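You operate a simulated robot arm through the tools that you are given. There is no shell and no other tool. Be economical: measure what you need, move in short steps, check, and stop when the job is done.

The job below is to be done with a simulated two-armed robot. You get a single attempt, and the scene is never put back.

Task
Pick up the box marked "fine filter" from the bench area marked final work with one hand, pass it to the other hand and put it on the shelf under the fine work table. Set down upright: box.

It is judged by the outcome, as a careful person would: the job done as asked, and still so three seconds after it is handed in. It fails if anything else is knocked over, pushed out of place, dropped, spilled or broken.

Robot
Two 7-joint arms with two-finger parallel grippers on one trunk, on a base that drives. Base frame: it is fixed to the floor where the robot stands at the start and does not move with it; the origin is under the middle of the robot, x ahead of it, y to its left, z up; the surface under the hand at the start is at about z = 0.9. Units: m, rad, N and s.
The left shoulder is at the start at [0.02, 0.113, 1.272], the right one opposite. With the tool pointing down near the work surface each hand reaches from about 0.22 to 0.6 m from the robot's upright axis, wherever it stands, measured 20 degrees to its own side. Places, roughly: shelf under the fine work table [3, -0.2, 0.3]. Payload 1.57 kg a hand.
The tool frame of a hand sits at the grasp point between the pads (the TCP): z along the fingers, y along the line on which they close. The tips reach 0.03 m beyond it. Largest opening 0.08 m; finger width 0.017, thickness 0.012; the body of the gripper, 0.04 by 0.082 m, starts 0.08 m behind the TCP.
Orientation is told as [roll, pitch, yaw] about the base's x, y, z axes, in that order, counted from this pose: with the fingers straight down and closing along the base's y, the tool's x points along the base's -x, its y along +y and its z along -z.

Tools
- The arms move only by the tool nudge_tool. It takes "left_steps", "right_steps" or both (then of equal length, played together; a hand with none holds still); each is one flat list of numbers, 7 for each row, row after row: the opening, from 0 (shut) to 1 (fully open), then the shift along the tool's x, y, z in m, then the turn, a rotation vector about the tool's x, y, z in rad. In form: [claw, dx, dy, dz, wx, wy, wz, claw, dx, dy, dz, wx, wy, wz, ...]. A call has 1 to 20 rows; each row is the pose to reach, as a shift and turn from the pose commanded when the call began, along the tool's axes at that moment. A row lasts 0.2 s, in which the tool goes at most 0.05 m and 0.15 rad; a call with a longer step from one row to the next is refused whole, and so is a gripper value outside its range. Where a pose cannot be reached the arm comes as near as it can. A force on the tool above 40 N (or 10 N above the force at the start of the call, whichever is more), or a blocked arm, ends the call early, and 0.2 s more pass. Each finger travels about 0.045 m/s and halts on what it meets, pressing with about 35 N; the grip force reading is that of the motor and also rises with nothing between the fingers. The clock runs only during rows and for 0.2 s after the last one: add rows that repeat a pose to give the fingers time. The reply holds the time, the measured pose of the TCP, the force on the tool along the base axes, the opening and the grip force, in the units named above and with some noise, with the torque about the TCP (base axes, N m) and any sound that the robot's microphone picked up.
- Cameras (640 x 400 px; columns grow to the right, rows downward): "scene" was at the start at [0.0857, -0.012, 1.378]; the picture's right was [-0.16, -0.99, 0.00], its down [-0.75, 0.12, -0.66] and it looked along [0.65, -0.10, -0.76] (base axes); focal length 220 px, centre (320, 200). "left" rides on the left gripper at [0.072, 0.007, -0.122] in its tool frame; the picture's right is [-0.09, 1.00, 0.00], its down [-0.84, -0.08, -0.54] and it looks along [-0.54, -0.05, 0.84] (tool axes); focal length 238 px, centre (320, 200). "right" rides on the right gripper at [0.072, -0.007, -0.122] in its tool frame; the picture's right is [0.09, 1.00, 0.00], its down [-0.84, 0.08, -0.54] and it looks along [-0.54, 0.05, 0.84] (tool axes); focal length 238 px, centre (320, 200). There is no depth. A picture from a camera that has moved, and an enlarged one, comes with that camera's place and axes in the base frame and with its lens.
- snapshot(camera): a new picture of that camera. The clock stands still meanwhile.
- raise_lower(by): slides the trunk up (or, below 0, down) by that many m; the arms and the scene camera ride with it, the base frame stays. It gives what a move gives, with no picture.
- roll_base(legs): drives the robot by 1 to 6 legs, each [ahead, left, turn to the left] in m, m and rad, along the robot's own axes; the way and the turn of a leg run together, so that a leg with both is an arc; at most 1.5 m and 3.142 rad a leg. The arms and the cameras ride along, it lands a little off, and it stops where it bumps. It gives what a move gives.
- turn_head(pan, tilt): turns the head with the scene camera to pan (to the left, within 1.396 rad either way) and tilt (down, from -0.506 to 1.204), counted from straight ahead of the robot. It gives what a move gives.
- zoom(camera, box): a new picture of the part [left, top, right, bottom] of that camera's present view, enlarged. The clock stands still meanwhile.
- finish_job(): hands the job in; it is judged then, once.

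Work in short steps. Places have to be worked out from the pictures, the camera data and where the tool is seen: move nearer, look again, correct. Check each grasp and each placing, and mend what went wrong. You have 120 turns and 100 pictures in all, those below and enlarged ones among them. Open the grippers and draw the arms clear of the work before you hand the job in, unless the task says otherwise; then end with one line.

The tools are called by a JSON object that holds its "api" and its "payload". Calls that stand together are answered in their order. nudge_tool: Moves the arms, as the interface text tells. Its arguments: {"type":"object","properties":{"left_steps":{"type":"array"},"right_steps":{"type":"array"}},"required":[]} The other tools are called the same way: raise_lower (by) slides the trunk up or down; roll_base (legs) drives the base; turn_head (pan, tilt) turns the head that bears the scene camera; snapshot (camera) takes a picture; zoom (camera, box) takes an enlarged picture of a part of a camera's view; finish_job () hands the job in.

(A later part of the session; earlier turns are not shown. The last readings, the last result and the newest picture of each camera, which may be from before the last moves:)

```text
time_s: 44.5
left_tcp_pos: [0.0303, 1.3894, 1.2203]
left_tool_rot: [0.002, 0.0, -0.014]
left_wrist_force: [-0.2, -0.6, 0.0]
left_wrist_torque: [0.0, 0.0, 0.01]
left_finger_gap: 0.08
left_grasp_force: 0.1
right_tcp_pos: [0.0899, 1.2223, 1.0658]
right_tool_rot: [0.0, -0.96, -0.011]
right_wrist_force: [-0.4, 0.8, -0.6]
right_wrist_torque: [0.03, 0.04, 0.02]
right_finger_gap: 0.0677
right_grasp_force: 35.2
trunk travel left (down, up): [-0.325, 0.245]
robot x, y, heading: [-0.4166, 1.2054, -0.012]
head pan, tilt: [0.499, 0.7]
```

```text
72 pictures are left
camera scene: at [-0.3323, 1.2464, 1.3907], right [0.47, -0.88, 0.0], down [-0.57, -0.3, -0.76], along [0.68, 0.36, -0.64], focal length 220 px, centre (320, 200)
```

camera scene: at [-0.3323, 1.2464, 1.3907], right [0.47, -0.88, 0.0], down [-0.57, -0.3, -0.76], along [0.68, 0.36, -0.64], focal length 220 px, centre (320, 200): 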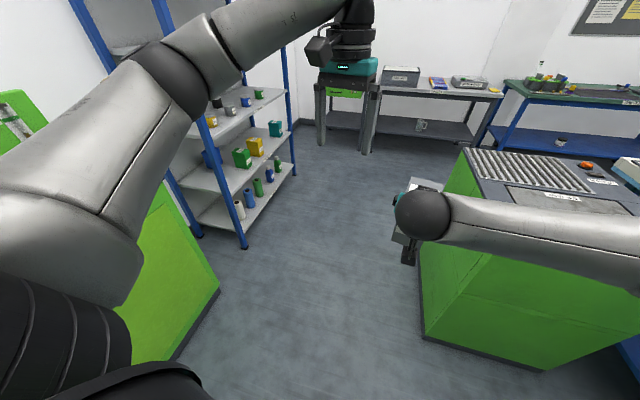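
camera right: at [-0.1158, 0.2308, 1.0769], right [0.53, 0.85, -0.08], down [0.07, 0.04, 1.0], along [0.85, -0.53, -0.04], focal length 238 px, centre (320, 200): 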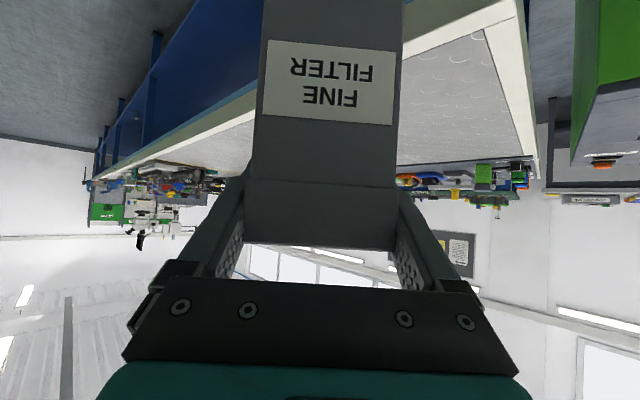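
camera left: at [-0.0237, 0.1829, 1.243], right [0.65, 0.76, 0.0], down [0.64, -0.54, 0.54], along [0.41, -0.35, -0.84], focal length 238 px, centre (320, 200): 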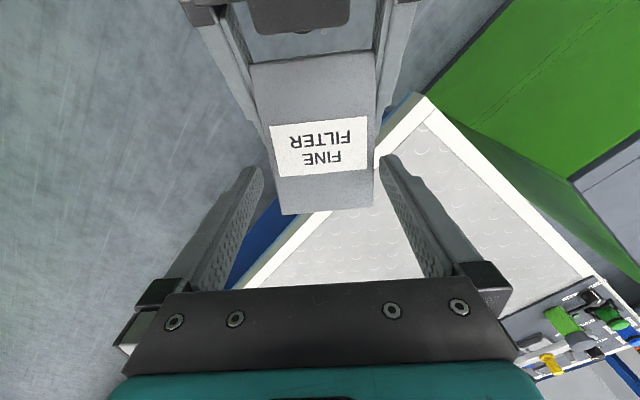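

The corridor runs y≈0.94 to 2.2, with the tank's back at x≈1.0 and a side table front at x≈2.1. I pull the box in a little, then drive left and forward past the tank.

{"api": "nudge_tool", "payload": {"right_steps": [0, 0.0115, 0, -0.0164, 0, 0, 0, 0, 0.023, 0, -0.033, 0, 0, 0, 0, 0.034, 0, -0.049, 0, 0, 0, 0, 0.04, 0, -0.057, 0, 0, 0]}}

{"api": "roll_base", "payload": {"legs": [[0, 0.35, 0.012], [1.0, 0, 0], [0.85, 0, 0]]}}

{"api": "turn_head", "payload": {"pan": -0.6, "tilt": 0.6}}

{"api": "snapshot", "payload": {"camera": "scene"}}

```text
time_s: 45.5
left_tcp_pos: [0.0289, 1.3882, 1.2226]
left_tool_rot: [0.001, 0.001, -0.016]
left_wrist_force: [0.1, 0.0, -0.3]
left_wrist_torque: [0.01, 0.01, 0.03]
left_finger_gap: 0.0802
left_grasp_force: 0.1
right_tcp_pos: [0.0204, 1.2224, 1.0667]
right_tool_rot: [0.0, -0.958, -0.013]
right_wrist_force: [-0.8, 0.1, -0.3]
right_wrist_torque: [0.01, 0.07, 0.01]
right_finger_gap: 0.0681
right_grasp_force: 34.5
trunk travel left (down, up): [-0.325, 0.245]
robot x, y, heading: [-0.4179, 1.2036, -0.013]
head pan, tilt: [0.499, 0.7]
```

```text
time_s: 56.6
left_tcp_pos: [1.8839, 1.7133, 1.2214]
left_tool_rot: [0.002, -0.001, -0.027]
left_wrist_force: [-0.2, -0.6, -0.4]
left_wrist_torque: [-0.01, 0.03, 0.02]
left_finger_gap: 0.0797
left_grasp_force: 0.1
right_tcp_pos: [1.8737, 1.5478, 1.0655]
right_tool_rot: [-0.001, -0.961, -0.025]
right_wrist_force: [0.4, 0.2, 0.2]
right_wrist_torque: [0.0, 0.08, 0.03]
right_finger_gap: 0.0679
right_grasp_force: 35.5
trunk travel left (down, up): [-0.325, 0.245]
robot x, y, heading: [1.4395, 1.5352, -0.027]
head pan, tilt: [0.499, 0.7]
```

```text
time_s: 57.9
left_tcp_pos: [1.884, 1.7147, 1.2211]
left_tool_rot: [0.001, 0.001, -0.024]
left_wrist_force: [0.4, -0.4, -0.5]
left_wrist_torque: [-0.01, 0.0, 0.05]
left_finger_gap: 0.0801
left_grasp_force: 0.0
right_tcp_pos: [1.8727, 1.5473, 1.0663]
right_tool_rot: [0.0, -0.96, -0.023]
right_wrist_force: [-0.3, 0.4, -0.2]
right_wrist_torque: [0.02, 0.05, -0.02]
right_finger_gap: 0.0674
right_grasp_force: 35.1
trunk travel left (down, up): [-0.325, 0.245]
robot x, y, heading: [1.4348, 1.5367, -0.024]
head pan, tilt: [-0.6, 0.6]
```

```text
71 pictures are left
camera scene: at [1.5158, 1.4861, 1.3993], right [-0.58, -0.81, 0.0], down [-0.46, 0.33, -0.82], along [0.67, -0.48, -0.57], focal length 220 px, centre (320, 200)
```

scene: 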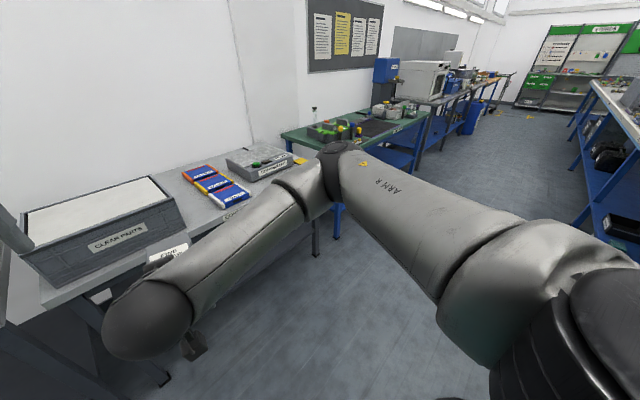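

Next I look further right for the back side of the bench before strafing.

{"api": "turn_head", "payload": {"pan": -1.25, "tilt": 0.6}}

{"api": "snapshot", "payload": {"camera": "scene"}}

```text
time_s: 58.9
left_tcp_pos: [1.8835, 1.7147, 1.2208]
left_tool_rot: [0.002, -0.001, -0.025]
left_wrist_force: [0.5, 0.7, 0.3]
left_wrist_torque: [-0.03, -0.02, 0.03]
left_finger_gap: 0.0798
left_grasp_force: 0.0
right_tcp_pos: [1.8727, 1.5466, 1.0652]
right_tool_rot: [0.001, -0.96, -0.023]
right_wrist_force: [0.3, 0.1, 0.3]
right_wrist_torque: [0.02, 0.0, -0.01]
right_finger_gap: 0.0681
right_grasp_force: 34.8
trunk travel left (down, up): [-0.325, 0.245]
robot x, y, heading: [1.4354, 1.5368, -0.022]
head pan, tilt: [-1.25, 0.6]
```

```text
70 pictures are left
camera scene: at [1.47, 1.4532, 1.3993], right [-0.96, -0.29, 0.0], down [-0.17, 0.54, -0.83], along [0.24, -0.79, -0.56], focal length 220 px, centre (320, 200)
```

scene: 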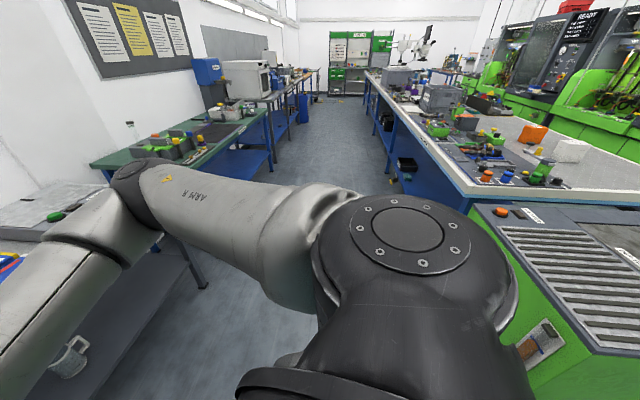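

The bench is slightly rotated, with its back corner near [1.11, 0.54], while the fine work table's front is at x≈2.9. I strafe right 1.3 m between them and then look at the shelf.

{"api": "roll_base", "payload": {"legs": [[0.06, -0.7, 0.022], [0.06, -0.6, 0]]}}

{"api": "turn_head", "payload": {"pan": -0.35, "tilt": 0.7}}

{"api": "snapshot", "payload": {"camera": "scene"}}

```text
time_s: 65.7
left_tcp_pos: [1.9851, 0.4345, 1.2214]
left_tool_rot: [0.003, 0.0, -0.004]
left_wrist_force: [0.0, -1.2, 1.1]
left_wrist_torque: [0.07, 0.0, 0.0]
left_finger_gap: 0.0801
left_grasp_force: 0.1
right_tcp_pos: [1.9784, 0.2683, 1.0659]
right_tool_rot: [-0.001, -0.961, -0.004]
right_wrist_force: [-0.2, -0.7, -0.4]
right_wrist_torque: [-0.01, 0.04, -0.01]
right_finger_gap: 0.068
right_grasp_force: 34.7
trunk travel left (down, up): [-0.325, 0.245]
robot x, y, heading: [1.5403, 0.2535, -0.002]
head pan, tilt: [-1.25, 0.6]
```

```text
time_s: 66.9
left_tcp_pos: [1.985, 0.4343, 1.2214]
left_tool_rot: [0.001, 0.0, -0.003]
left_wrist_force: [0.3, -0.1, -0.1]
left_wrist_torque: [0.01, 0.0, 0.0]
left_finger_gap: 0.0803
left_grasp_force: 0.0
right_tcp_pos: [1.9787, 0.2669, 1.066]
right_tool_rot: [0.001, -0.958, -0.003]
right_wrist_force: [0.1, 0.6, -0.4]
right_wrist_torque: [-0.01, 0.07, 0.0]
right_finger_gap: 0.0682
right_grasp_force: 34.7
trunk travel left (down, up): [-0.325, 0.245]
robot x, y, heading: [1.5411, 0.2471, -0.006]
head pan, tilt: [-0.351, 0.7]
```

```text
69 pictures are left
camera scene: at [1.6295, 0.219, 1.3907], right [-0.35, -0.94, 0.0], down [-0.6, 0.22, -0.76], along [0.72, -0.27, -0.64], focal length 220 px, centre (320, 200)
```

scene: 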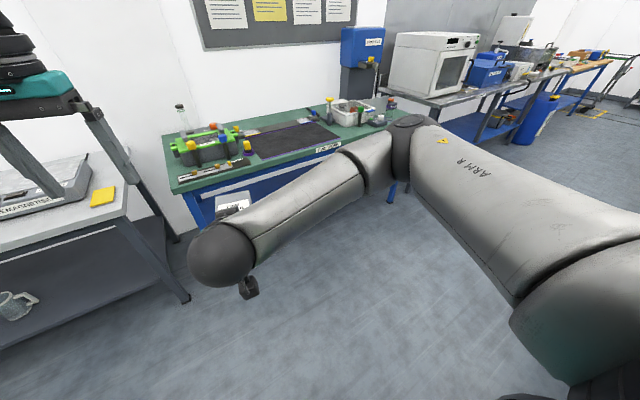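

The fine table's front edge runs from about [2.47, 0.53] to [2.61, −0.20], rotated ~0.19 rad. I move the box to the robot's right side to clear the view, turn to face the table squarely, shift right and lower the trunk.

{"api": "nudge_tool", "payload": {"right_steps": [0, 0, -0.035, 0, 0, 0, 0, 0, 0, -0.07, 0, 0, 0, 0, 0, 0, -0.105, 0, 0, 0, 0, 0, 0, -0.14, 0, 0, 0, 0, 0, 0, -0.175, 0, 0, 0, 0, 0, 0, -0.21, 0, 0, 0, 0, 0, 0, -0.21, 0, 0, 0, 0]}}

{"api": "roll_base", "payload": {"legs": [[0, -0.4, 0], [0, 0, 0.195]]}}

{"api": "raise_lower", "payload": {"by": -0.32}}

{"api": "turn_head", "payload": {"pan": 0, "tilt": 0.35}}

{"api": "snapshot", "payload": {"camera": "scene"}}

```text
time_s: 68.5
left_tcp_pos: [1.9852, 0.4354, 1.2217]
left_tool_rot: [-0.001, 0.0, -0.004]
left_wrist_force: [-0.5, -0.1, -0.4]
left_wrist_torque: [0.02, -0.01, 0.05]
left_finger_gap: 0.0799
left_grasp_force: 0.1
right_tcp_pos: [1.9769, 0.0546, 1.0652]
right_tool_rot: [-0.002, -0.961, 0.001]
right_wrist_force: [-0.4, 0.0, -0.4]
right_wrist_torque: [0.03, 0.04, -0.02]
right_finger_gap: 0.0682
right_grasp_force: 35.3
trunk travel left (down, up): [-0.325, 0.245]
robot x, y, heading: [1.5402, 0.2478, -0.002]
head pan, tilt: [-0.351, 0.7]
```

```text
time_s: 71.8
left_tcp_pos: [1.9397, 0.1112, 1.2215]
left_tool_rot: [-0.001, 0.0, 0.187]
left_wrist_force: [0.4, 0.8, 0.1]
left_wrist_torque: [0.04, -0.02, -0.01]
left_finger_gap: 0.0802
left_grasp_force: 0.1
right_tcp_pos: [2.0035, -0.2618, 1.0654]
right_tool_rot: [0.001, -0.959, 0.192]
right_wrist_force: [0.6, 0.1, -0.8]
right_wrist_torque: [-0.03, 0.05, 0.01]
right_finger_gap: 0.0678
right_grasp_force: 34.8
trunk travel left (down, up): [-0.325, 0.245]
robot x, y, heading: [1.5367, -0.1584, 0.188]
head pan, tilt: [-0.351, 0.7]
```

```text
time_s: 75.0
left_tcp_pos: [1.94, 0.1128, 0.9013]
left_tool_rot: [0.001, 0.0, 0.189]
left_wrist_force: [0.0, -0.4, 1.3]
left_wrist_torque: [0.01, 0.0, 0.01]
left_finger_gap: 0.0801
left_grasp_force: 0.1
right_tcp_pos: [2.0036, -0.2625, 0.7449]
right_tool_rot: [0.001, -0.957, 0.187]
right_wrist_force: [0.1, 0.0, -0.1]
right_wrist_torque: [0.0, 0.04, 0.02]
right_finger_gap: 0.0679
right_grasp_force: 35.1
trunk travel left (down, up): [-0.005, 0.565]
robot x, y, heading: [1.5378, -0.1563, 0.19]
head pan, tilt: [-0.351, 0.7]
```

```text
time_s: 75.8
left_tcp_pos: [1.9393, 0.1118, 0.9012]
left_tool_rot: [0.002, 0.0, 0.188]
left_wrist_force: [0.0, 0.2, -0.1]
left_wrist_torque: [0.02, 0.02, -0.02]
left_finger_gap: 0.0803
left_grasp_force: 0.0
right_tcp_pos: [2.0047, -0.2632, 0.7459]
right_tool_rot: [0.0, -0.96, 0.189]
right_wrist_force: [0.1, 0.6, 0.1]
right_wrist_torque: [0.0, 0.06, 0.02]
right_finger_gap: 0.0676
right_grasp_force: 34.5
trunk travel left (down, up): [-0.005, 0.565]
robot x, y, heading: [1.5402, -0.1578, 0.188]
head pan, tilt: [0.0, 0.351]
```

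```text
68 pictures are left
camera scene: at [1.6388, -0.1366, 1.102], right [0.19, -0.98, 0.0], down [-0.34, -0.06, -0.94], along [0.92, 0.18, -0.34], focal length 220 px, centre (320, 200)
```

scene: 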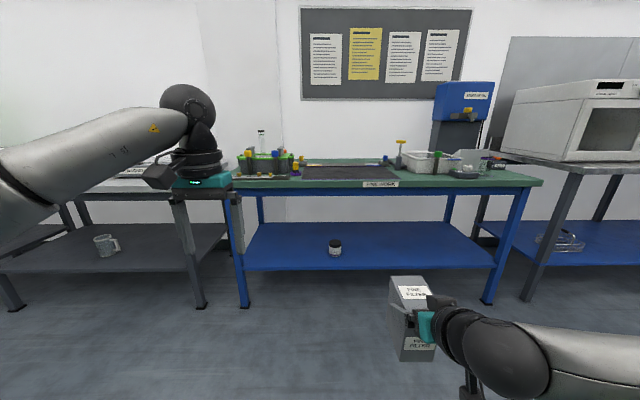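

Clear view now: the shelf top is at z≈0.29, its front edge at x≈2.75 near y=−0.2, depth ~0.5 m, with a jar near [2.92, 0.02] and the tabletop underside at ~0.75. I shift 0.2 m right to keep clear of the jar, square up, and lower the box in free space ahead of the table.

{"api": "roll_base", "payload": {"legs": [[0, -0.2, 0.018]]}}

{"api": "nudge_tool", "payload": {"right_steps": [0, 0.0286, 0, 0.0308, 0, 0, 0, 0, 0.057, 0, 0.0617, 0, 0, 0, 0, 0.0857, 0, 0.0925, 0, 0, 0, 0, 0.114, 0, 0.123, 0, 0, 0, 0, 0.143, 0, 0.154, 0, 0, 0, 0, 0.171, 0, 0.185, 0, 0, 0, 0, 0.2, 0, 0.216, 0, 0, 0, 0, 0.228, 0, 0.2467, 0, 0, 0, 0, 0.257, 0, 0.2775, 0, 0, 0, 0, 0.257, 0, 0.2775, 0, 0, 0]}}

{"api": "snapshot", "payload": {"camera": "scene"}}

{"api": "snapshot", "payload": {"camera": "right"}}

```text
time_s: 77.4
left_tcp_pos: [1.973, -0.0734, 0.9021]
left_tool_rot: [0.001, 0.001, 0.207]
left_wrist_force: [0.1, 1.0, -0.7]
left_wrist_torque: [-0.02, -0.02, 0.0]
left_finger_gap: 0.08
left_grasp_force: 0.1
right_tcp_pos: [2.0444, -0.4447, 0.746]
right_tool_rot: [0.001, -0.957, 0.206]
right_wrist_force: [0.8, 0.0, -0.4]
right_wrist_torque: [-0.04, 0.07, 0.01]
right_finger_gap: 0.0679
right_grasp_force: 35.4
trunk travel left (down, up): [-0.005, 0.565]
robot x, y, heading: [1.5773, -0.349, 0.21]
head pan, tilt: [0.0, 0.351]
```

```text
time_s: 79.3
left_tcp_pos: [1.9736, -0.0732, 0.901]
left_tool_rot: [0.001, 0.001, 0.206]
left_wrist_force: [1.0, 0.4, 0.6]
left_wrist_torque: [0.02, 0.02, 0.0]
left_finger_gap: 0.0802
left_grasp_force: 0.0
right_tcp_pos: [1.8269, -0.455, 0.3298]
right_tool_rot: [0.072, -0.118, 0.214]
right_wrist_force: [4.5, -10.7, -5.0]
right_wrist_torque: [-0.41, -0.44, 1.22]
right_finger_gap: 0.0791
right_grasp_force: 35.2
right hand out of reach, approached as far as the arm can: row 1, 2, 3, 4, 5, 6, 7, 8, 9
trunk travel left (down, up): [-0.005, 0.565]
robot x, y, heading: [1.5759, -0.3477, 0.209]
head pan, tilt: [0.0, 0.351]
stopped in row 9 (right hand): the force on the tool passed its limit at 92 N (the readings are from after the stop); the commanded pose is now the measured one
```

```text
67 pictures are left
camera scene: at [1.6771, -0.3272, 1.102], right [0.21, -0.98, 0.0], down [-0.34, -0.07, -0.94], along [0.92, 0.19, -0.34], focal length 220 px, centre (320, 200)
```

scene: 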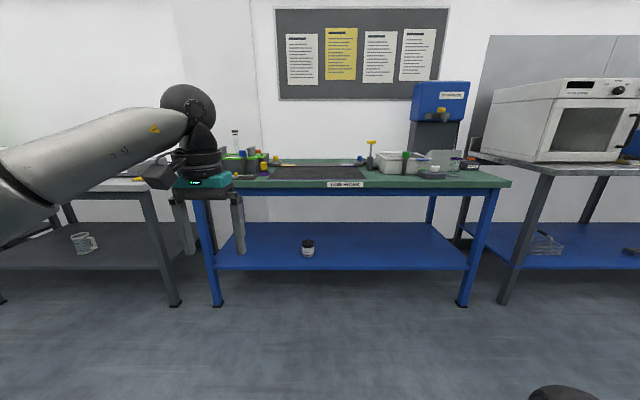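

```text
66 pictures are left
camera right: at [1.748, -0.4884, 0.4393], right [-0.31, 0.95, 0.06], down [0.74, 0.2, 0.64], along [0.6, 0.24, -0.76], focal length 238 px, centre (320, 200)
```

right: 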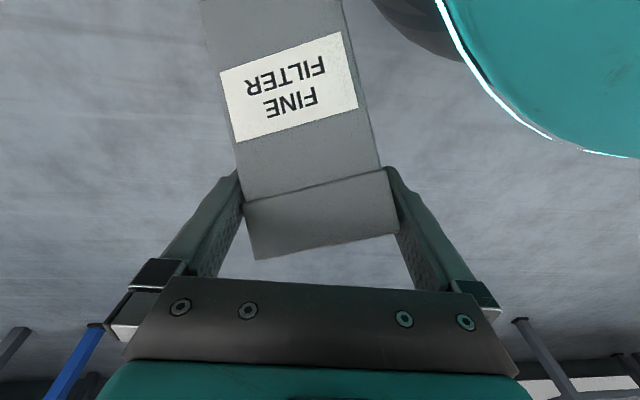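

The lowering pushed the arm out of its range: it swung in, the box touched the robot base and twisted in the grip, though it's still held. I look closely before moving anything.

{"api": "turn_head", "payload": {"pan": -0.5, "tilt": 1.2}}

{"api": "snapshot", "payload": {"camera": "scene"}}

```text
time_s: 80.5
left_tcp_pos: [1.9735, -0.0732, 0.9019]
left_tool_rot: [0.002, 0.0, 0.205]
left_wrist_force: [-0.7, -0.9, 0.2]
left_wrist_torque: [-0.05, 0.03, 0.01]
left_finger_gap: 0.0802
left_grasp_force: 0.0
right_tcp_pos: [1.8284, -0.4538, 0.329]
right_tool_rot: [0.073, -0.121, 0.214]
right_wrist_force: [11.5, -18.5, -0.8]
right_wrist_torque: [-0.81, -0.26, 2.2]
right_finger_gap: 0.0789
right_grasp_force: 35.5
trunk travel left (down, up): [-0.005, 0.565]
robot x, y, heading: [1.579, -0.3515, 0.208]
head pan, tilt: [-0.499, 1.201]
```

```text
65 pictures are left
camera scene: at [1.6396, -0.3626, 1.0347], right [-0.29, -0.96, 0.0], down [-0.89, 0.27, -0.36], along [0.35, -0.1, -0.93], focal length 220 px, centre (320, 200)
```

scene: 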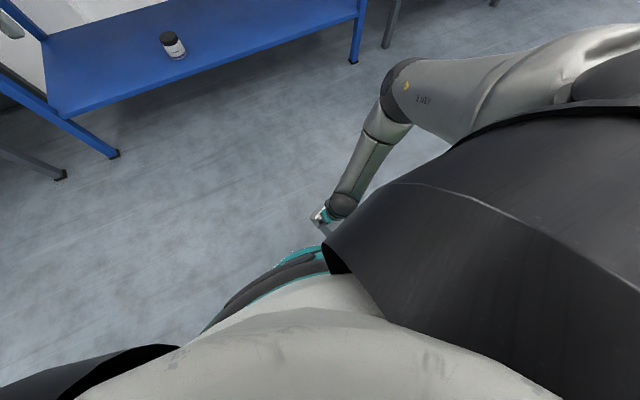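

The box is pressed against the base cover; the force says to back away to the right and forward. I ease off slowly in that direction.

{"api": "nudge_tool", "payload": {"right_steps": [0, -0.003, -0.006, 0, 0, 0, 0, 0, -0.006, -0.012, 0, 0, 0, 0, 0, -0.009, -0.018, 0, 0, 0, 0, 0, -0.012, -0.024, 0, 0, 0, 0, 0, -0.015, -0.03, 0, 0, 0, 0, 0, -0.018, -0.036, 0, 0, 0, 0, 0, -0.021, -0.042, 0, 0, 0, 0, 0, -0.024, -0.048, 0, 0, 0, 0]}}

{"api": "snapshot", "payload": {"camera": "right"}}

```text
time_s: 82.3
left_tcp_pos: [1.9736, -0.0731, 0.9023]
left_tool_rot: [0.003, 0.001, 0.207]
left_wrist_force: [0.4, 0.0, 0.5]
left_wrist_torque: [-0.04, 0.02, -0.01]
left_finger_gap: 0.0804
left_grasp_force: 0.0
right_tcp_pos: [1.8584, -0.4926, 0.3277]
right_tool_rot: [0.083, -0.114, 0.212]
right_wrist_force: [0.1, -0.7, -2.4]
right_wrist_torque: [0.02, -0.02, 0.01]
right_finger_gap: 0.0716
right_grasp_force: 35.3
trunk travel left (down, up): [-0.005, 0.565]
robot x, y, heading: [1.5744, -0.349, 0.207]
head pan, tilt: [-0.499, 1.201]
```

```text
64 pictures are left
camera right: at [1.7787, -0.5271, 0.4388], right [-0.31, 0.95, 0.07], down [0.75, 0.19, 0.64], along [0.59, 0.25, -0.77], focal length 238 px, centre (320, 200)
```

right: 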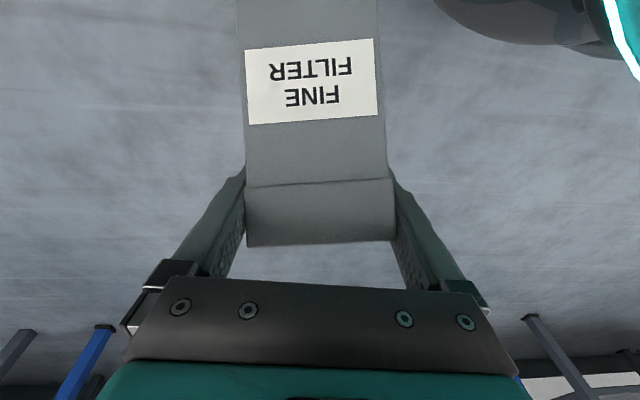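

Freed: force is zero, gap 0.072 and the box is nearly re-aligned in the fingers. I move forward and up away from the base, keeping this wrist angle.

{"api": "nudge_tool", "payload": {"right_steps": [0, -0.035, 0, -0.005, 0.02, 0, 0, 0, -0.075, 0, -0.015, 0.04, 0, 0, 0, -0.115, 0, -0.035, 0.06, 0, 0, 0, -0.155, 0, -0.06, 0.083, 0, 0, 0, -0.195, 0, -0.09, 0.083, 0, 0, 0, -0.235, 0, -0.115, 0.083, 0, 0, 0, -0.271, 0, -0.14, 0.083, 0, 0, 0, -0.271, 0, -0.17, 0.083, 0, 0, 0, -0.271, 0, -0.17, 0.083, 0, 0]}}

{"api": "turn_head", "payload": {"pan": -0.3, "tilt": 0.8}}

{"api": "snapshot", "payload": {"camera": "scene"}}

{"api": "snapshot", "payload": {"camera": "right"}}

```text
time_s: 84.3
left_tcp_pos: [1.972, -0.0735, 0.9019]
left_tool_rot: [0.002, -0.002, 0.208]
left_wrist_force: [-0.3, 0.3, -0.5]
left_wrist_torque: [-0.03, -0.02, 0.01]
left_finger_gap: 0.0798
left_grasp_force: 0.1
right_tcp_pos: [2.1056, -0.4571, 0.5281]
right_tool_rot: [0.001, -0.114, 0.212]
right_wrist_force: [0.2, 0.3, -1.8]
right_wrist_torque: [0.03, -0.04, -0.01]
right_finger_gap: 0.0712
right_grasp_force: 35.0
trunk travel left (down, up): [-0.005, 0.565]
robot x, y, heading: [1.5768, -0.3471, 0.209]
head pan, tilt: [-0.499, 1.201]
```

```text
time_s: 85.2
left_tcp_pos: [1.973, -0.0728, 0.9009]
left_tool_rot: [0.001, 0.0, 0.206]
left_wrist_force: [0.3, -0.2, 0.1]
left_wrist_torque: [-0.01, -0.01, -0.04]
left_finger_gap: 0.08
left_grasp_force: 0.0
right_tcp_pos: [2.1048, -0.4559, 0.5261]
right_tool_rot: [0.001, -0.112, 0.212]
right_wrist_force: [-0.4, 0.3, -2.3]
right_wrist_torque: [0.03, -0.02, 0.03]
right_finger_gap: 0.0711
right_grasp_force: 35.3
trunk travel left (down, up): [-0.005, 0.565]
robot x, y, heading: [1.5799, -0.3481, 0.209]
head pan, tilt: [-0.3, 0.799]
```

```text
63 pictures are left
camera scene: at [1.6662, -0.3537, 1.0624], right [-0.09, -1.0, 0.0], down [-0.71, 0.07, -0.7], along [0.69, -0.06, -0.72], focal length 220 px, centre (320, 200)
```

scene: 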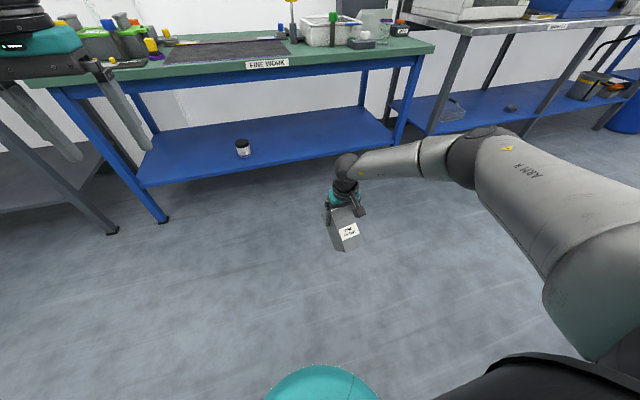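

```text
62 pictures are left
camera right: at [2.0223, -0.4813, 0.6394], right [-0.3, 0.95, -0.01], down [0.74, 0.24, 0.63], along [0.61, 0.18, -0.77], focal length 238 px, centre (320, 200)
```

right: 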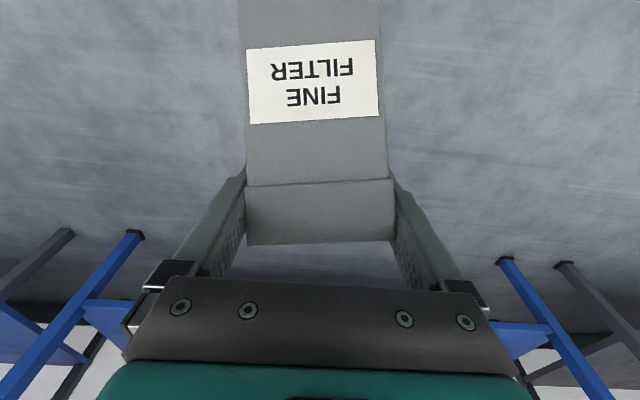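

The arm now has a lower elbow. I pitch the fingers forward again in small steps so the box becomes vertical.

{"api": "nudge_tool", "payload": {"right_steps": [0, 0, 0, 0, 0, -0.12, 0, 0, 0, 0, 0, 0, -0.24, 0, 0, 0, 0, 0, 0, -0.36, 0, 0, 0, 0, 0, 0, -0.48, 0, 0, 0, 0, 0, 0, -0.6, 0, 0, 0, 0, 0, 0, -0.72, 0, 0, 0, 0, 0, 0, -0.846, 0, 0, 0, 0, 0, 0, -0.846, 0]}}

{"api": "snapshot", "payload": {"camera": "scene"}}

```text
time_s: 87.0
left_tcp_pos: [1.9711, -0.0724, 0.9016]
left_tool_rot: [0.003, -0.001, 0.205]
left_wrist_force: [0.5, -0.2, 0.4]
left_wrist_torque: [0.0, 0.01, 0.01]
left_finger_gap: 0.08
left_grasp_force: 0.0
right_tcp_pos: [2.1046, -0.4473, 0.5245]
right_tool_rot: [0.012, -0.687, 0.215]
right_wrist_force: [0.3, 0.1, -3.2]
right_wrist_torque: [-0.03, 0.04, 0.0]
right_finger_gap: 0.0704
right_grasp_force: 34.6
right hand out of reach, approached as far as the arm can: row 5, 6, 7, 8
trunk travel left (down, up): [-0.005, 0.565]
robot x, y, heading: [1.5789, -0.349, 0.204]
head pan, tilt: [-0.3, 0.799]
```

```text
61 pictures are left
camera scene: at [1.6662, -0.3537, 1.0624], right [-0.09, -1.0, 0.0], down [-0.71, 0.07, -0.7], along [0.69, -0.06, -0.72], focal length 220 px, centre (320, 200)
```

scene: 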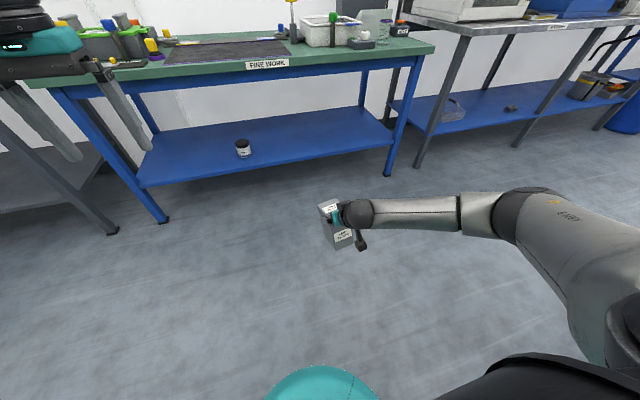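

Pitch stalls at −0.69 here. I extend the arm 0.12 m further forward and try to complete the pitch.

{"api": "nudge_tool", "payload": {"right_steps": [0, -0.031, 0, 0.025, 0, 0, 0, 0, -0.062, 0, 0.051, 0, 0, 0, 0, -0.093, 0, 0.076, 0, 0, 0, 0, -0.093, 0, 0.076, 0, -0.1, 0, 0, -0.093, 0, 0.076, 0, -0.2, 0, 0, -0.093, 0, 0.076, 0, -0.275, 0, 0, -0.093, 0, 0.076, 0, -0.275, 0]}}

```text
time_s: 88.6
left_tcp_pos: [1.9731, -0.0733, 0.9018]
left_tool_rot: [0.002, 0.001, 0.206]
left_wrist_force: [-0.3, 0.1, 0.3]
left_wrist_torque: [-0.01, 0.0, 0.02]
left_finger_gap: 0.0799
left_grasp_force: 0.0
right_tcp_pos: [2.2217, -0.4154, 0.523]
right_tool_rot: [0.044, -0.866, 0.215]
right_wrist_force: [-0.3, 0.5, -3.1]
right_wrist_torque: [0.01, 0.04, 0.0]
right_finger_gap: 0.0704
right_grasp_force: 34.9
right hand out of reach, approached as far as the arm can: row 5, 6, 7
trunk travel left (down, up): [-0.005, 0.565]
robot x, y, heading: [1.5787, -0.3504, 0.204]
head pan, tilt: [-0.3, 0.799]
```

At −0.87 the box is only 5° off vertical. I lower in small steps to see whether that holds further down.

{"api": "nudge_tool", "payload": {"right_steps": [0, 0.019, 0, 0.025, 0.014, 0, -0.0167, 0, 0.034, 0, 0.038, 0.0285, 0, -0.0335, 0, 0.05, 0, 0.05, 0.0285, 0, -0.0335, 0, 0.05, 0, 0.05, 0.0285, 0, -0.0335]}}

```text
time_s: 89.6
left_tcp_pos: [1.973, -0.0734, 0.9012]
left_tool_rot: [0.001, -0.001, 0.205]
left_wrist_force: [0.4, 0.2, 0.2]
left_wrist_torque: [0.0, 0.01, 0.01]
left_finger_gap: 0.0801
left_grasp_force: 0.1
right_tcp_pos: [2.2218, -0.4087, 0.4617]
right_tool_rot: [-0.023, -0.865, 0.266]
right_wrist_force: [0.0, 0.2, -2.5]
right_wrist_torque: [0.01, 0.05, -0.03]
right_finger_gap: 0.07
right_grasp_force: 35.2
right hand out of reach, approached as far as the arm can: row 3, 4
trunk travel left (down, up): [-0.005, 0.565]
robot x, y, heading: [1.5764, -0.3505, 0.209]
head pan, tilt: [-0.3, 0.799]
```

Holding. I lower another 0.06 m.

{"api": "nudge_tool", "payload": {"right_steps": [0, 0.015, 0, 0.013, 0.015, 0, 0.012, 0, 0.03, 0, 0.026, 0.03, 0, 0.025, 0, 0.046, 0, 0.039, 0.03, 0, 0.025, 0, 0.046, 0, 0.039, 0.03, 0, 0.025]}}

{"api": "snapshot", "payload": {"camera": "scene"}}

```text
time_s: 90.6
left_tcp_pos: [1.9736, -0.072, 0.9008]
left_tool_rot: [0.0, 0.001, 0.206]
left_wrist_force: [-0.3, 0.7, -1.1]
left_wrist_torque: [-0.03, -0.01, 0.03]
left_finger_gap: 0.0799
left_grasp_force: 0.0
right_tcp_pos: [2.1978, -0.4257, 0.4345]
right_tool_rot: [-0.029, -0.865, 0.229]
right_wrist_force: [-0.2, 0.6, -2.7]
right_wrist_torque: [0.0, 0.06, 0.01]
right_finger_gap: 0.07
right_grasp_force: 35.3
right hand out of reach, approached as far as the arm can: row 1, 2, 3, 4
trunk travel left (down, up): [-0.005, 0.565]
robot x, y, heading: [1.5749, -0.3443, 0.206]
head pan, tilt: [-0.3, 0.799]
```

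```text
60 pictures are left
camera scene: at [1.6662, -0.3533, 1.0624], right [-0.09, -1.0, 0.0], down [-0.71, 0.07, -0.7], along [0.69, -0.06, -0.72], focal length 220 px, centre (320, 200)
```

scene: 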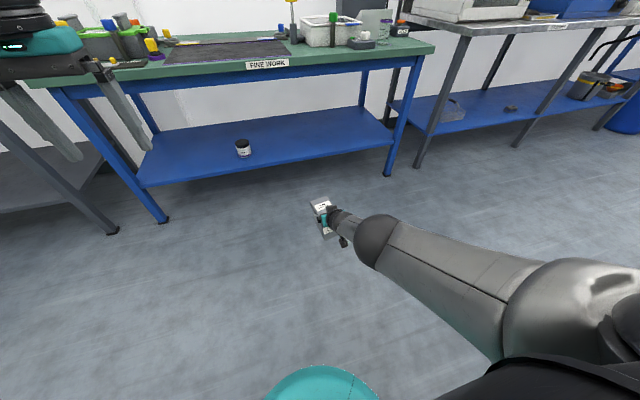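

The arm is now nearly straight, so I pull back a bit while lowering and see if it keeps the pitch.

{"api": "nudge_tool", "payload": {"right_steps": [0, 0.02, 0, 0, 0, 0, 0, 0, 0.04, 0, 0.001, 0.01, 0, 0, 0, 0.06, 0, 0.002, 0.02, 0, 0, 0, 0.08, 0, 0.003, 0.02, 0, 0, 0, 0.096, 0, 0.003, 0.02, 0, 0, 0, 0.096, 0, 0.003, 0.02, 0, 0]}}

{"api": "snapshot", "payload": {"camera": "scene"}}

```text
time_s: 92.0
left_tcp_pos: [1.9732, -0.0724, 0.9012]
left_tool_rot: [0.002, -0.001, 0.208]
left_wrist_force: [-1.2, -0.1, -0.6]
left_wrist_torque: [0.03, -0.01, 0.04]
left_finger_gap: 0.0798
left_grasp_force: 0.0
right_tcp_pos: [2.1466, -0.4504, 0.3837]
right_tool_rot: [-0.041, -0.865, 0.226]
right_wrist_force: [-0.2, -0.1, -3.2]
right_wrist_torque: [0.01, 0.05, 0.02]
right_finger_gap: 0.0699
right_grasp_force: 34.5
right hand out of reach, approached as far as the arm can: row 2, 3, 4, 5, 6
trunk travel left (down, up): [-0.005, 0.565]
robot x, y, heading: [1.5792, -0.3484, 0.206]
head pan, tilt: [-0.3, 0.799]
```

```text
59 pictures are left
camera scene: at [1.6662, -0.3536, 1.0624], right [-0.09, -1.0, 0.0], down [-0.71, 0.07, -0.7], along [0.69, -0.06, -0.72], focal length 220 px, centre (320, 200)
```

scene: 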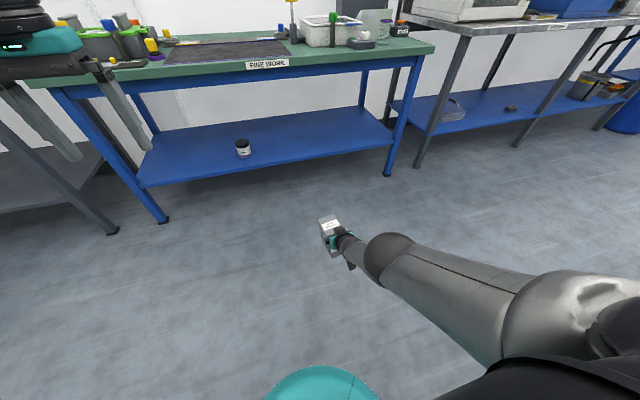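

Good: z 0.384 with the box nearly upright. Next I raise and pull back the left hand so it won't hit things on the table, then drive most of the way in, stopping short of the shelf edge.

{"api": "nudge_tool", "payload": {"left_steps": [1, 0, 0, -0.04, 0, 0, 0, 1, 0, 0, -0.08, 0, 0, 0, 1, 0.02, 0, -0.12, 0, 0, 0, 1, 0.05, 0.01, -0.15, 0, 0, 0, 1, 0.08, 0.03, -0.18, 0, 0, 0, 1, 0.1, 0.05, -0.2, 0, 0, 0, 1, 0.1, 0.05, -0.2, 0, 0, 0]}}

{"api": "roll_base", "payload": {"legs": [[0.45, 0, 0]]}}

{"api": "snapshot", "payload": {"camera": "scene"}}

{"api": "snapshot", "payload": {"camera": "right"}}

```text
time_s: 93.6
left_tcp_pos: [1.8666, -0.0447, 1.1048]
left_tool_rot: [0.0, 0.001, 0.206]
left_wrist_force: [-0.5, 0.3, -0.4]
left_wrist_torque: [-0.02, 0.01, -0.01]
left_finger_gap: 0.0799
left_grasp_force: 0.1
right_tcp_pos: [2.147, -0.4508, 0.3833]
right_tool_rot: [-0.041, -0.864, 0.226]
right_wrist_force: [-0.4, -0.2, -2.2]
right_wrist_torque: [0.01, 0.05, 0.02]
right_finger_gap: 0.0699
right_grasp_force: 34.9
trunk travel left (down, up): [-0.005, 0.565]
robot x, y, heading: [1.5781, -0.3509, 0.208]
head pan, tilt: [-0.3, 0.799]
```

```text
time_s: 96.3
left_tcp_pos: [2.3186, 0.0422, 1.1046]
left_tool_rot: [0.003, 0.0, 0.192]
left_wrist_force: [-0.7, -0.3, 0.9]
left_wrist_torque: [-0.01, 0.02, 0.0]
left_finger_gap: 0.0802
left_grasp_force: 0.0
right_tcp_pos: [2.5919, -0.3667, 0.3834]
right_tool_rot: [-0.039, -0.862, 0.212]
right_wrist_force: [0.0, -0.6, -1.8]
right_wrist_torque: [0.02, 0.0, -0.01]
right_finger_gap: 0.0696
right_grasp_force: 35.1
trunk travel left (down, up): [-0.005, 0.565]
robot x, y, heading: [2.0225, -0.26, 0.197]
head pan, tilt: [-0.3, 0.799]
```

```text
58 pictures are left
camera scene: at [2.113, -0.2639, 1.0624], right [-0.11, -0.99, 0.0], down [-0.71, 0.08, -0.7], along [0.69, -0.07, -0.72], focal length 220 px, centre (320, 200)
```

scene: 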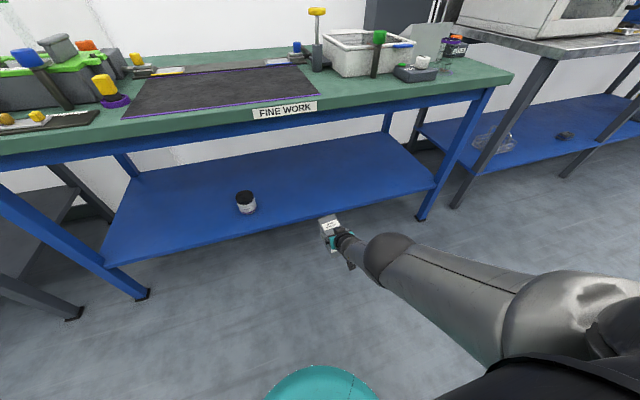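

```text
57 pictures are left
camera right: at [2.4563, -0.3977, 0.4074], right [-0.24, 0.97, -0.1], down [0.11, 0.12, 0.99], along [0.96, 0.22, -0.14], focal length 238 px, centre (320, 200)
```

right: 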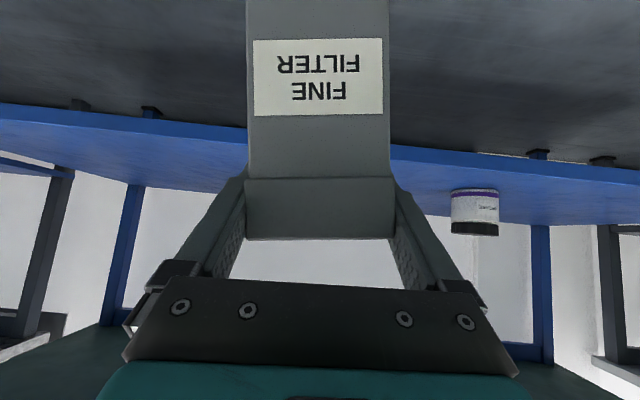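

Two views put the shelf's front edge at z≈0.273; the box bottom is at ≈0.333. I test whether the arm can lower a further 3 cm here while still in front of the shelf.

{"api": "raise_lower", "payload": {"by": -0.005}}

{"api": "nudge_tool", "payload": {"right_steps": [0, 0.014, 0, -0.001, 0.01, 0, -0.01, 0, 0.028, 0, -0.002, 0.02, 0, -0.02, 0, 0.042, 0, -0.0035, 0.026, 0, -0.03, 0, 0.042, 0, -0.0035, 0.026, 0, -0.03]}}

```text
time_s: 96.8
left_tcp_pos: [2.3187, 0.0417, 1.0986]
left_tool_rot: [0.0, -0.002, 0.191]
left_wrist_force: [0.2, -0.2, 0.5]
left_wrist_torque: [-0.01, 0.03, -0.02]
left_finger_gap: 0.0799
left_grasp_force: 0.1
right_tcp_pos: [2.5921, -0.3671, 0.3783]
right_tool_rot: [-0.04, -0.863, 0.209]
right_wrist_force: [1.3, -0.7, -2.1]
right_wrist_torque: [0.01, 0.08, 0.01]
right_finger_gap: 0.0696
right_grasp_force: 35.3
trunk travel left (down, up): [0.0, 0.57]
robot x, y, heading: [2.0289, -0.2555, 0.192]
head pan, tilt: [-0.3, 0.799]
```

```text
time_s: 97.8
left_tcp_pos: [2.3183, 0.0396, 1.0994]
left_tool_rot: [0.003, -0.002, 0.192]
left_wrist_force: [-0.5, -0.6, 0.4]
left_wrist_torque: [0.09, -0.02, -0.03]
left_finger_gap: 0.08
left_grasp_force: 0.1
right_tcp_pos: [2.5692, -0.409, 0.3568]
right_tool_rot: [-0.098, -0.866, 0.257]
right_wrist_force: [2.6, 1.1, -0.2]
right_wrist_torque: [-0.08, 0.2, -0.06]
right_finger_gap: 0.0696
right_grasp_force: 35.3
right hand out of reach, approached as far as the arm can: row 1, 2, 3, 4
trunk travel left (down, up): [0.0, 0.57]
robot x, y, heading: [2.0246, -0.2582, 0.197]
head pan, tilt: [-0.3, 0.799]
```

I had the roll correction's sign reversed. I correct roll to level and swing the hand's yaw to the right in line with the arm, which should ease the reach; the base can turn left to compensate.

{"api": "nudge_tool", "payload": {"right_steps": [0, 0, 0, 0, 0.04, 0, 0.067, 0, 0, 0, 0, 0.08, 0, 0.134, 0, 0, 0, 0, 0.12, 0, 0.2, 0, 0, 0, 0, 0.165, 0, 0.269, 0, 0, 0, 0, 0.165, 0, 0.269]}}

```text
time_s: 99.0
left_tcp_pos: [2.3182, 0.0416, 1.0999]
left_tool_rot: [0.002, 0.001, 0.192]
left_wrist_force: [0.2, -0.1, 0.5]
left_wrist_torque: [-0.02, 0.01, 0.01]
left_finger_gap: 0.0799
left_grasp_force: 0.0
right_tcp_pos: [2.5668, -0.4578, 0.3579]
right_tool_rot: [0.057, -0.867, -0.1]
right_wrist_force: [0.5, -0.2, -2.3]
right_wrist_torque: [0.03, 0.03, 0.0]
right_finger_gap: 0.0695
right_grasp_force: 34.9
right hand out of reach, approached as far as the arm can: row 2, 3, 4, 5
trunk travel left (down, up): [0.0, 0.57]
robot x, y, heading: [2.024, -0.2564, 0.193]
head pan, tilt: [-0.3, 0.799]
```

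The yaw swing worked. Now I lower 3 cm and level the roll.

{"api": "nudge_tool", "payload": {"right_steps": [0, 0.012, 0, 0.001, 0.012, 0, -0.014, 0, 0.024, 0, 0.002, 0.025, 0, -0.028, 0, 0.036, 0, 0.004, 0.037, 0, -0.043, 0, 0.036, 0, 0.004, 0.037, 0, -0.043]}}

{"api": "snapshot", "payload": {"camera": "scene"}}

```text
time_s: 100.0
left_tcp_pos: [2.3182, 0.0425, 1.0992]
left_tool_rot: [0.001, -0.001, 0.193]
left_wrist_force: [0.0, -0.4, -0.1]
left_wrist_torque: [-0.02, -0.02, 0.0]
left_finger_gap: 0.08
left_grasp_force: 0.0
right_tcp_pos: [2.555, -0.4581, 0.3478]
right_tool_rot: [0.045, -0.866, -0.084]
right_wrist_force: [0.6, 0.0, -2.8]
right_wrist_torque: [0.01, 0.05, -0.03]
right_finger_gap: 0.0691
right_grasp_force: 35.1
right hand out of reach, approached as far as the arm can: row 1, 2, 3, 4
trunk travel left (down, up): [0.0, 0.57]
robot x, y, heading: [2.0254, -0.2593, 0.195]
head pan, tilt: [-0.3, 0.799]
```

```text
56 pictures are left
camera scene: at [2.1131, -0.2638, 1.0574], right [-0.11, -0.99, 0.0], down [-0.71, 0.08, -0.7], along [0.69, -0.07, -0.72], focal length 220 px, centre (320, 200)
```

scene: 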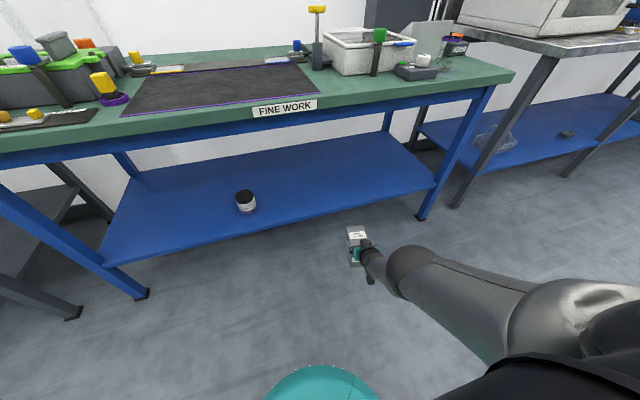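

The limit is simply full arm extension (~0.78 m from the shoulder), so the hand must come closer to the robot to go lower. I pull in ~6 cm while lowering 3 cm, levelling roll.

{"api": "nudge_tool", "payload": {"right_steps": [0, 0.012, 0.008, -0.018, 0.007, 0, -0.008, 0, 0.027, 0.016, -0.027, 0.015, 0, -0.017, 0, 0.045, 0.024, -0.032, 0.022, 0, -0.026, 0, 0.06, 0.0315, -0.033, 0.029, 0, -0.034, 0, 0.0714, 0.0315, -0.033, 0.029, 0, -0.034, 0, 0.0714, 0.0315, -0.033, 0.029, 0, -0.034]}}

{"api": "snapshot", "payload": {"camera": "right"}}

```text
time_s: 101.5
left_tcp_pos: [2.3184, 0.0404, 1.1002]
left_tool_rot: [0.002, -0.001, 0.191]
left_wrist_force: [0.2, -0.1, 0.6]
left_wrist_torque: [0.03, -0.03, -0.02]
left_finger_gap: 0.0799
left_grasp_force: 0.0
right_tcp_pos: [2.5018, -0.4881, 0.3193]
right_tool_rot: [-0.014, -0.881, -0.037]
right_wrist_force: [2.0, 1.3, -1.5]
right_wrist_torque: [-0.02, 0.15, -0.01]
right_finger_gap: 0.0694
right_grasp_force: 34.9
right hand out of reach, approached as far as the arm can: row 1, 2, 3, 4, 5, 6
trunk travel left (down, up): [0.0, 0.57]
robot x, y, heading: [2.0251, -0.2602, 0.2]
head pan, tilt: [-0.3, 0.799]
```

```text
55 pictures are left
camera right: at [2.3622, -0.4879, 0.3408], right [-0.01, 1.0, -0.08], down [0.12, 0.08, 0.99], along [0.99, 0.0, -0.12], focal length 238 px, centre (320, 200)
```

right: 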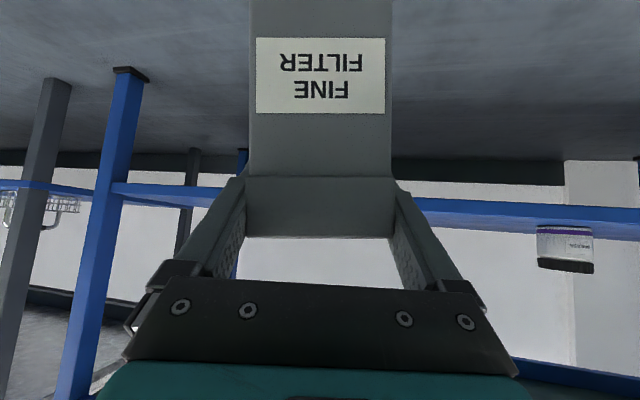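

At z 0.319 the box is at shelf height. I raise the trunk 3.5 cm for clearance and drive in the first 0.2 m; later I'll lower straight down with the trunk.

{"api": "raise_lower", "payload": {"by": 0.035}}

{"api": "roll_base", "payload": {"legs": [[0.2, 0, 0]]}}

{"api": "snapshot", "payload": {"camera": "scene"}}

{"api": "snapshot", "payload": {"camera": "right"}}

```text
time_s: 102.2
left_tcp_pos: [2.3199, 0.0414, 1.1336]
left_tool_rot: [0.0, -0.001, 0.191]
left_wrist_force: [0.0, 0.7, -0.3]
left_wrist_torque: [0.01, -0.03, 0.0]
left_finger_gap: 0.0799
left_grasp_force: 0.1
right_tcp_pos: [2.4989, -0.4875, 0.3524]
right_tool_rot: [-0.019, -0.875, -0.035]
right_wrist_force: [-0.4, -0.3, -2.5]
right_wrist_torque: [0.03, 0.0, 0.03]
right_finger_gap: 0.0692
right_grasp_force: 35.3
trunk travel left (down, up): [-0.035, 0.535]
robot x, y, heading: [2.0262, -0.2547, 0.194]
head pan, tilt: [-0.3, 0.799]
```

```text
time_s: 103.8
left_tcp_pos: [2.5095, 0.0791, 1.1345]
left_tool_rot: [0.002, 0.0, 0.191]
left_wrist_force: [-0.4, -0.7, 0.1]
left_wrist_torque: [0.03, 0.0, -0.01]
left_finger_gap: 0.08
left_grasp_force: 0.0
right_tcp_pos: [2.6898, -0.4519, 0.3525]
right_tool_rot: [-0.017, -0.875, -0.037]
right_wrist_force: [0.1, -0.6, -2.8]
right_wrist_torque: [0.01, 0.05, 0.02]
right_finger_gap: 0.069
right_grasp_force: 34.9
trunk travel left (down, up): [-0.035, 0.535]
robot x, y, heading: [2.2141, -0.224, 0.192]
head pan, tilt: [-0.3, 0.799]
```

```text
54 pictures are left
camera scene: at [2.3042, -0.2266, 1.0924], right [-0.11, -0.99, 0.0], down [-0.71, 0.08, -0.7], along [0.69, -0.07, -0.72], focal length 220 px, centre (320, 200)
```

scene: 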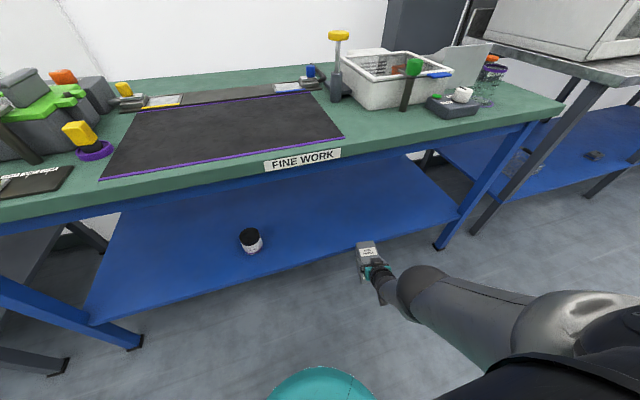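

```text
53 pictures are left
camera right: at [2.5504, -0.4512, 0.3747], right [-0.01, 1.0, -0.08], down [0.13, 0.08, 0.99], along [0.99, 0.0, -0.13], focal length 238 px, centre (320, 200)
```

right: 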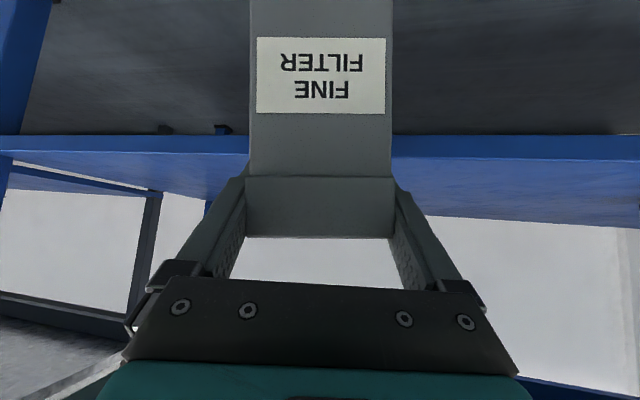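

The shelf edge is closer to z≈0.285–0.29 in this view, leaving little margin, so I raise another 3 cm, then drive the remaining 0.2 m.

{"api": "raise_lower", "payload": {"by": 0.03}}

{"api": "roll_base", "payload": {"legs": [[0.1, 0, 0]]}}

{"api": "roll_base", "payload": {"legs": [[0.11, 0, 0]]}}

{"api": "snapshot", "payload": {"camera": "scene"}}

{"api": "snapshot", "payload": {"camera": "right"}}

```text
time_s: 104.6
left_tcp_pos: [2.5097, 0.0791, 1.1634]
left_tool_rot: [0.003, -0.001, 0.19]
left_wrist_force: [0.7, 1.2, 0.2]
left_wrist_torque: [0.05, 0.01, -0.02]
left_finger_gap: 0.0803
left_grasp_force: 0.0
right_tcp_pos: [2.6894, -0.4521, 0.3818]
right_tool_rot: [-0.017, -0.875, -0.035]
right_wrist_force: [0.6, 0.1, -2.5]
right_wrist_torque: [-0.02, 0.04, 0.02]
right_finger_gap: 0.0691
right_grasp_force: 34.6
trunk travel left (down, up): [-0.065, 0.505]
robot x, y, heading: [2.2142, -0.2199, 0.192]
head pan, tilt: [-0.3, 0.799]
```

```text
time_s: 105.7
left_tcp_pos: [2.6032, 0.0966, 1.1639]
left_tool_rot: [0.001, -0.001, 0.191]
left_wrist_force: [0.0, 0.2, 0.3]
left_wrist_torque: [0.03, -0.02, -0.01]
left_finger_gap: 0.0801
left_grasp_force: 0.1
right_tcp_pos: [2.787, -0.4306, 0.3835]
right_tool_rot: [-0.012, -0.877, -0.041]
right_wrist_force: [0.1, 0.6, -3.4]
right_wrist_torque: [0.01, -0.06, -0.01]
right_finger_gap: 0.0679
right_grasp_force: 34.6
trunk travel left (down, up): [-0.065, 0.505]
robot x, y, heading: [2.3093, -0.2037, 0.195]
head pan, tilt: [-0.3, 0.799]
```

```text
time_s: 106.9
left_tcp_pos: [2.6983, 0.1186, 1.1647]
left_tool_rot: [0.0, -0.003, 0.189]
left_wrist_force: [0.2, 0.4, -0.8]
left_wrist_torque: [0.02, -0.03, 0.0]
left_finger_gap: 0.0798
left_grasp_force: 0.0
right_tcp_pos: [2.8809, -0.4136, 0.3834]
right_tool_rot: [-0.017, -0.865, -0.038]
right_wrist_force: [-12.0, 0.5, 30.8]
right_wrist_torque: [1.37, 4.44, 0.32]
right_finger_gap: 0.0678
right_grasp_force: 34.6
trunk travel left (down, up): [-0.065, 0.505]
robot x, y, heading: [2.4053, -0.1813, 0.194]
head pan, tilt: [-0.3, 0.799]
stopped in leg 1: the force on the tool passed its limit at 84 N (the readings are from after the stop); the commanded pose is now the measured one
```

```text
52 pictures are left
camera scene: at [2.4937, -0.1885, 1.1226], right [-0.11, -0.99, 0.0], down [-0.71, 0.08, -0.7], along [0.69, -0.08, -0.72], focal length 220 px, centre (320, 200)
```

scene: 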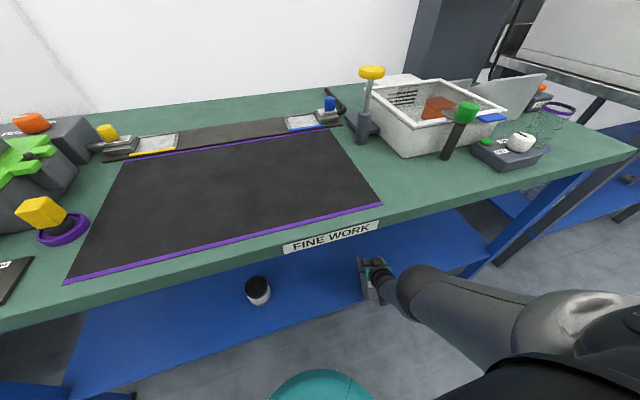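

```text
51 pictures are left
camera right: at [2.741, -0.4132, 0.4058], right [-0.01, 1.0, -0.08], down [0.13, 0.08, 0.99], along [0.99, 0.0, -0.13], focal length 238 px, centre (320, 200)
```

right: 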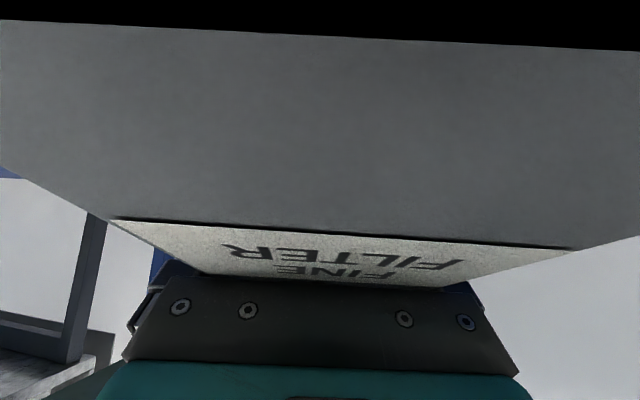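

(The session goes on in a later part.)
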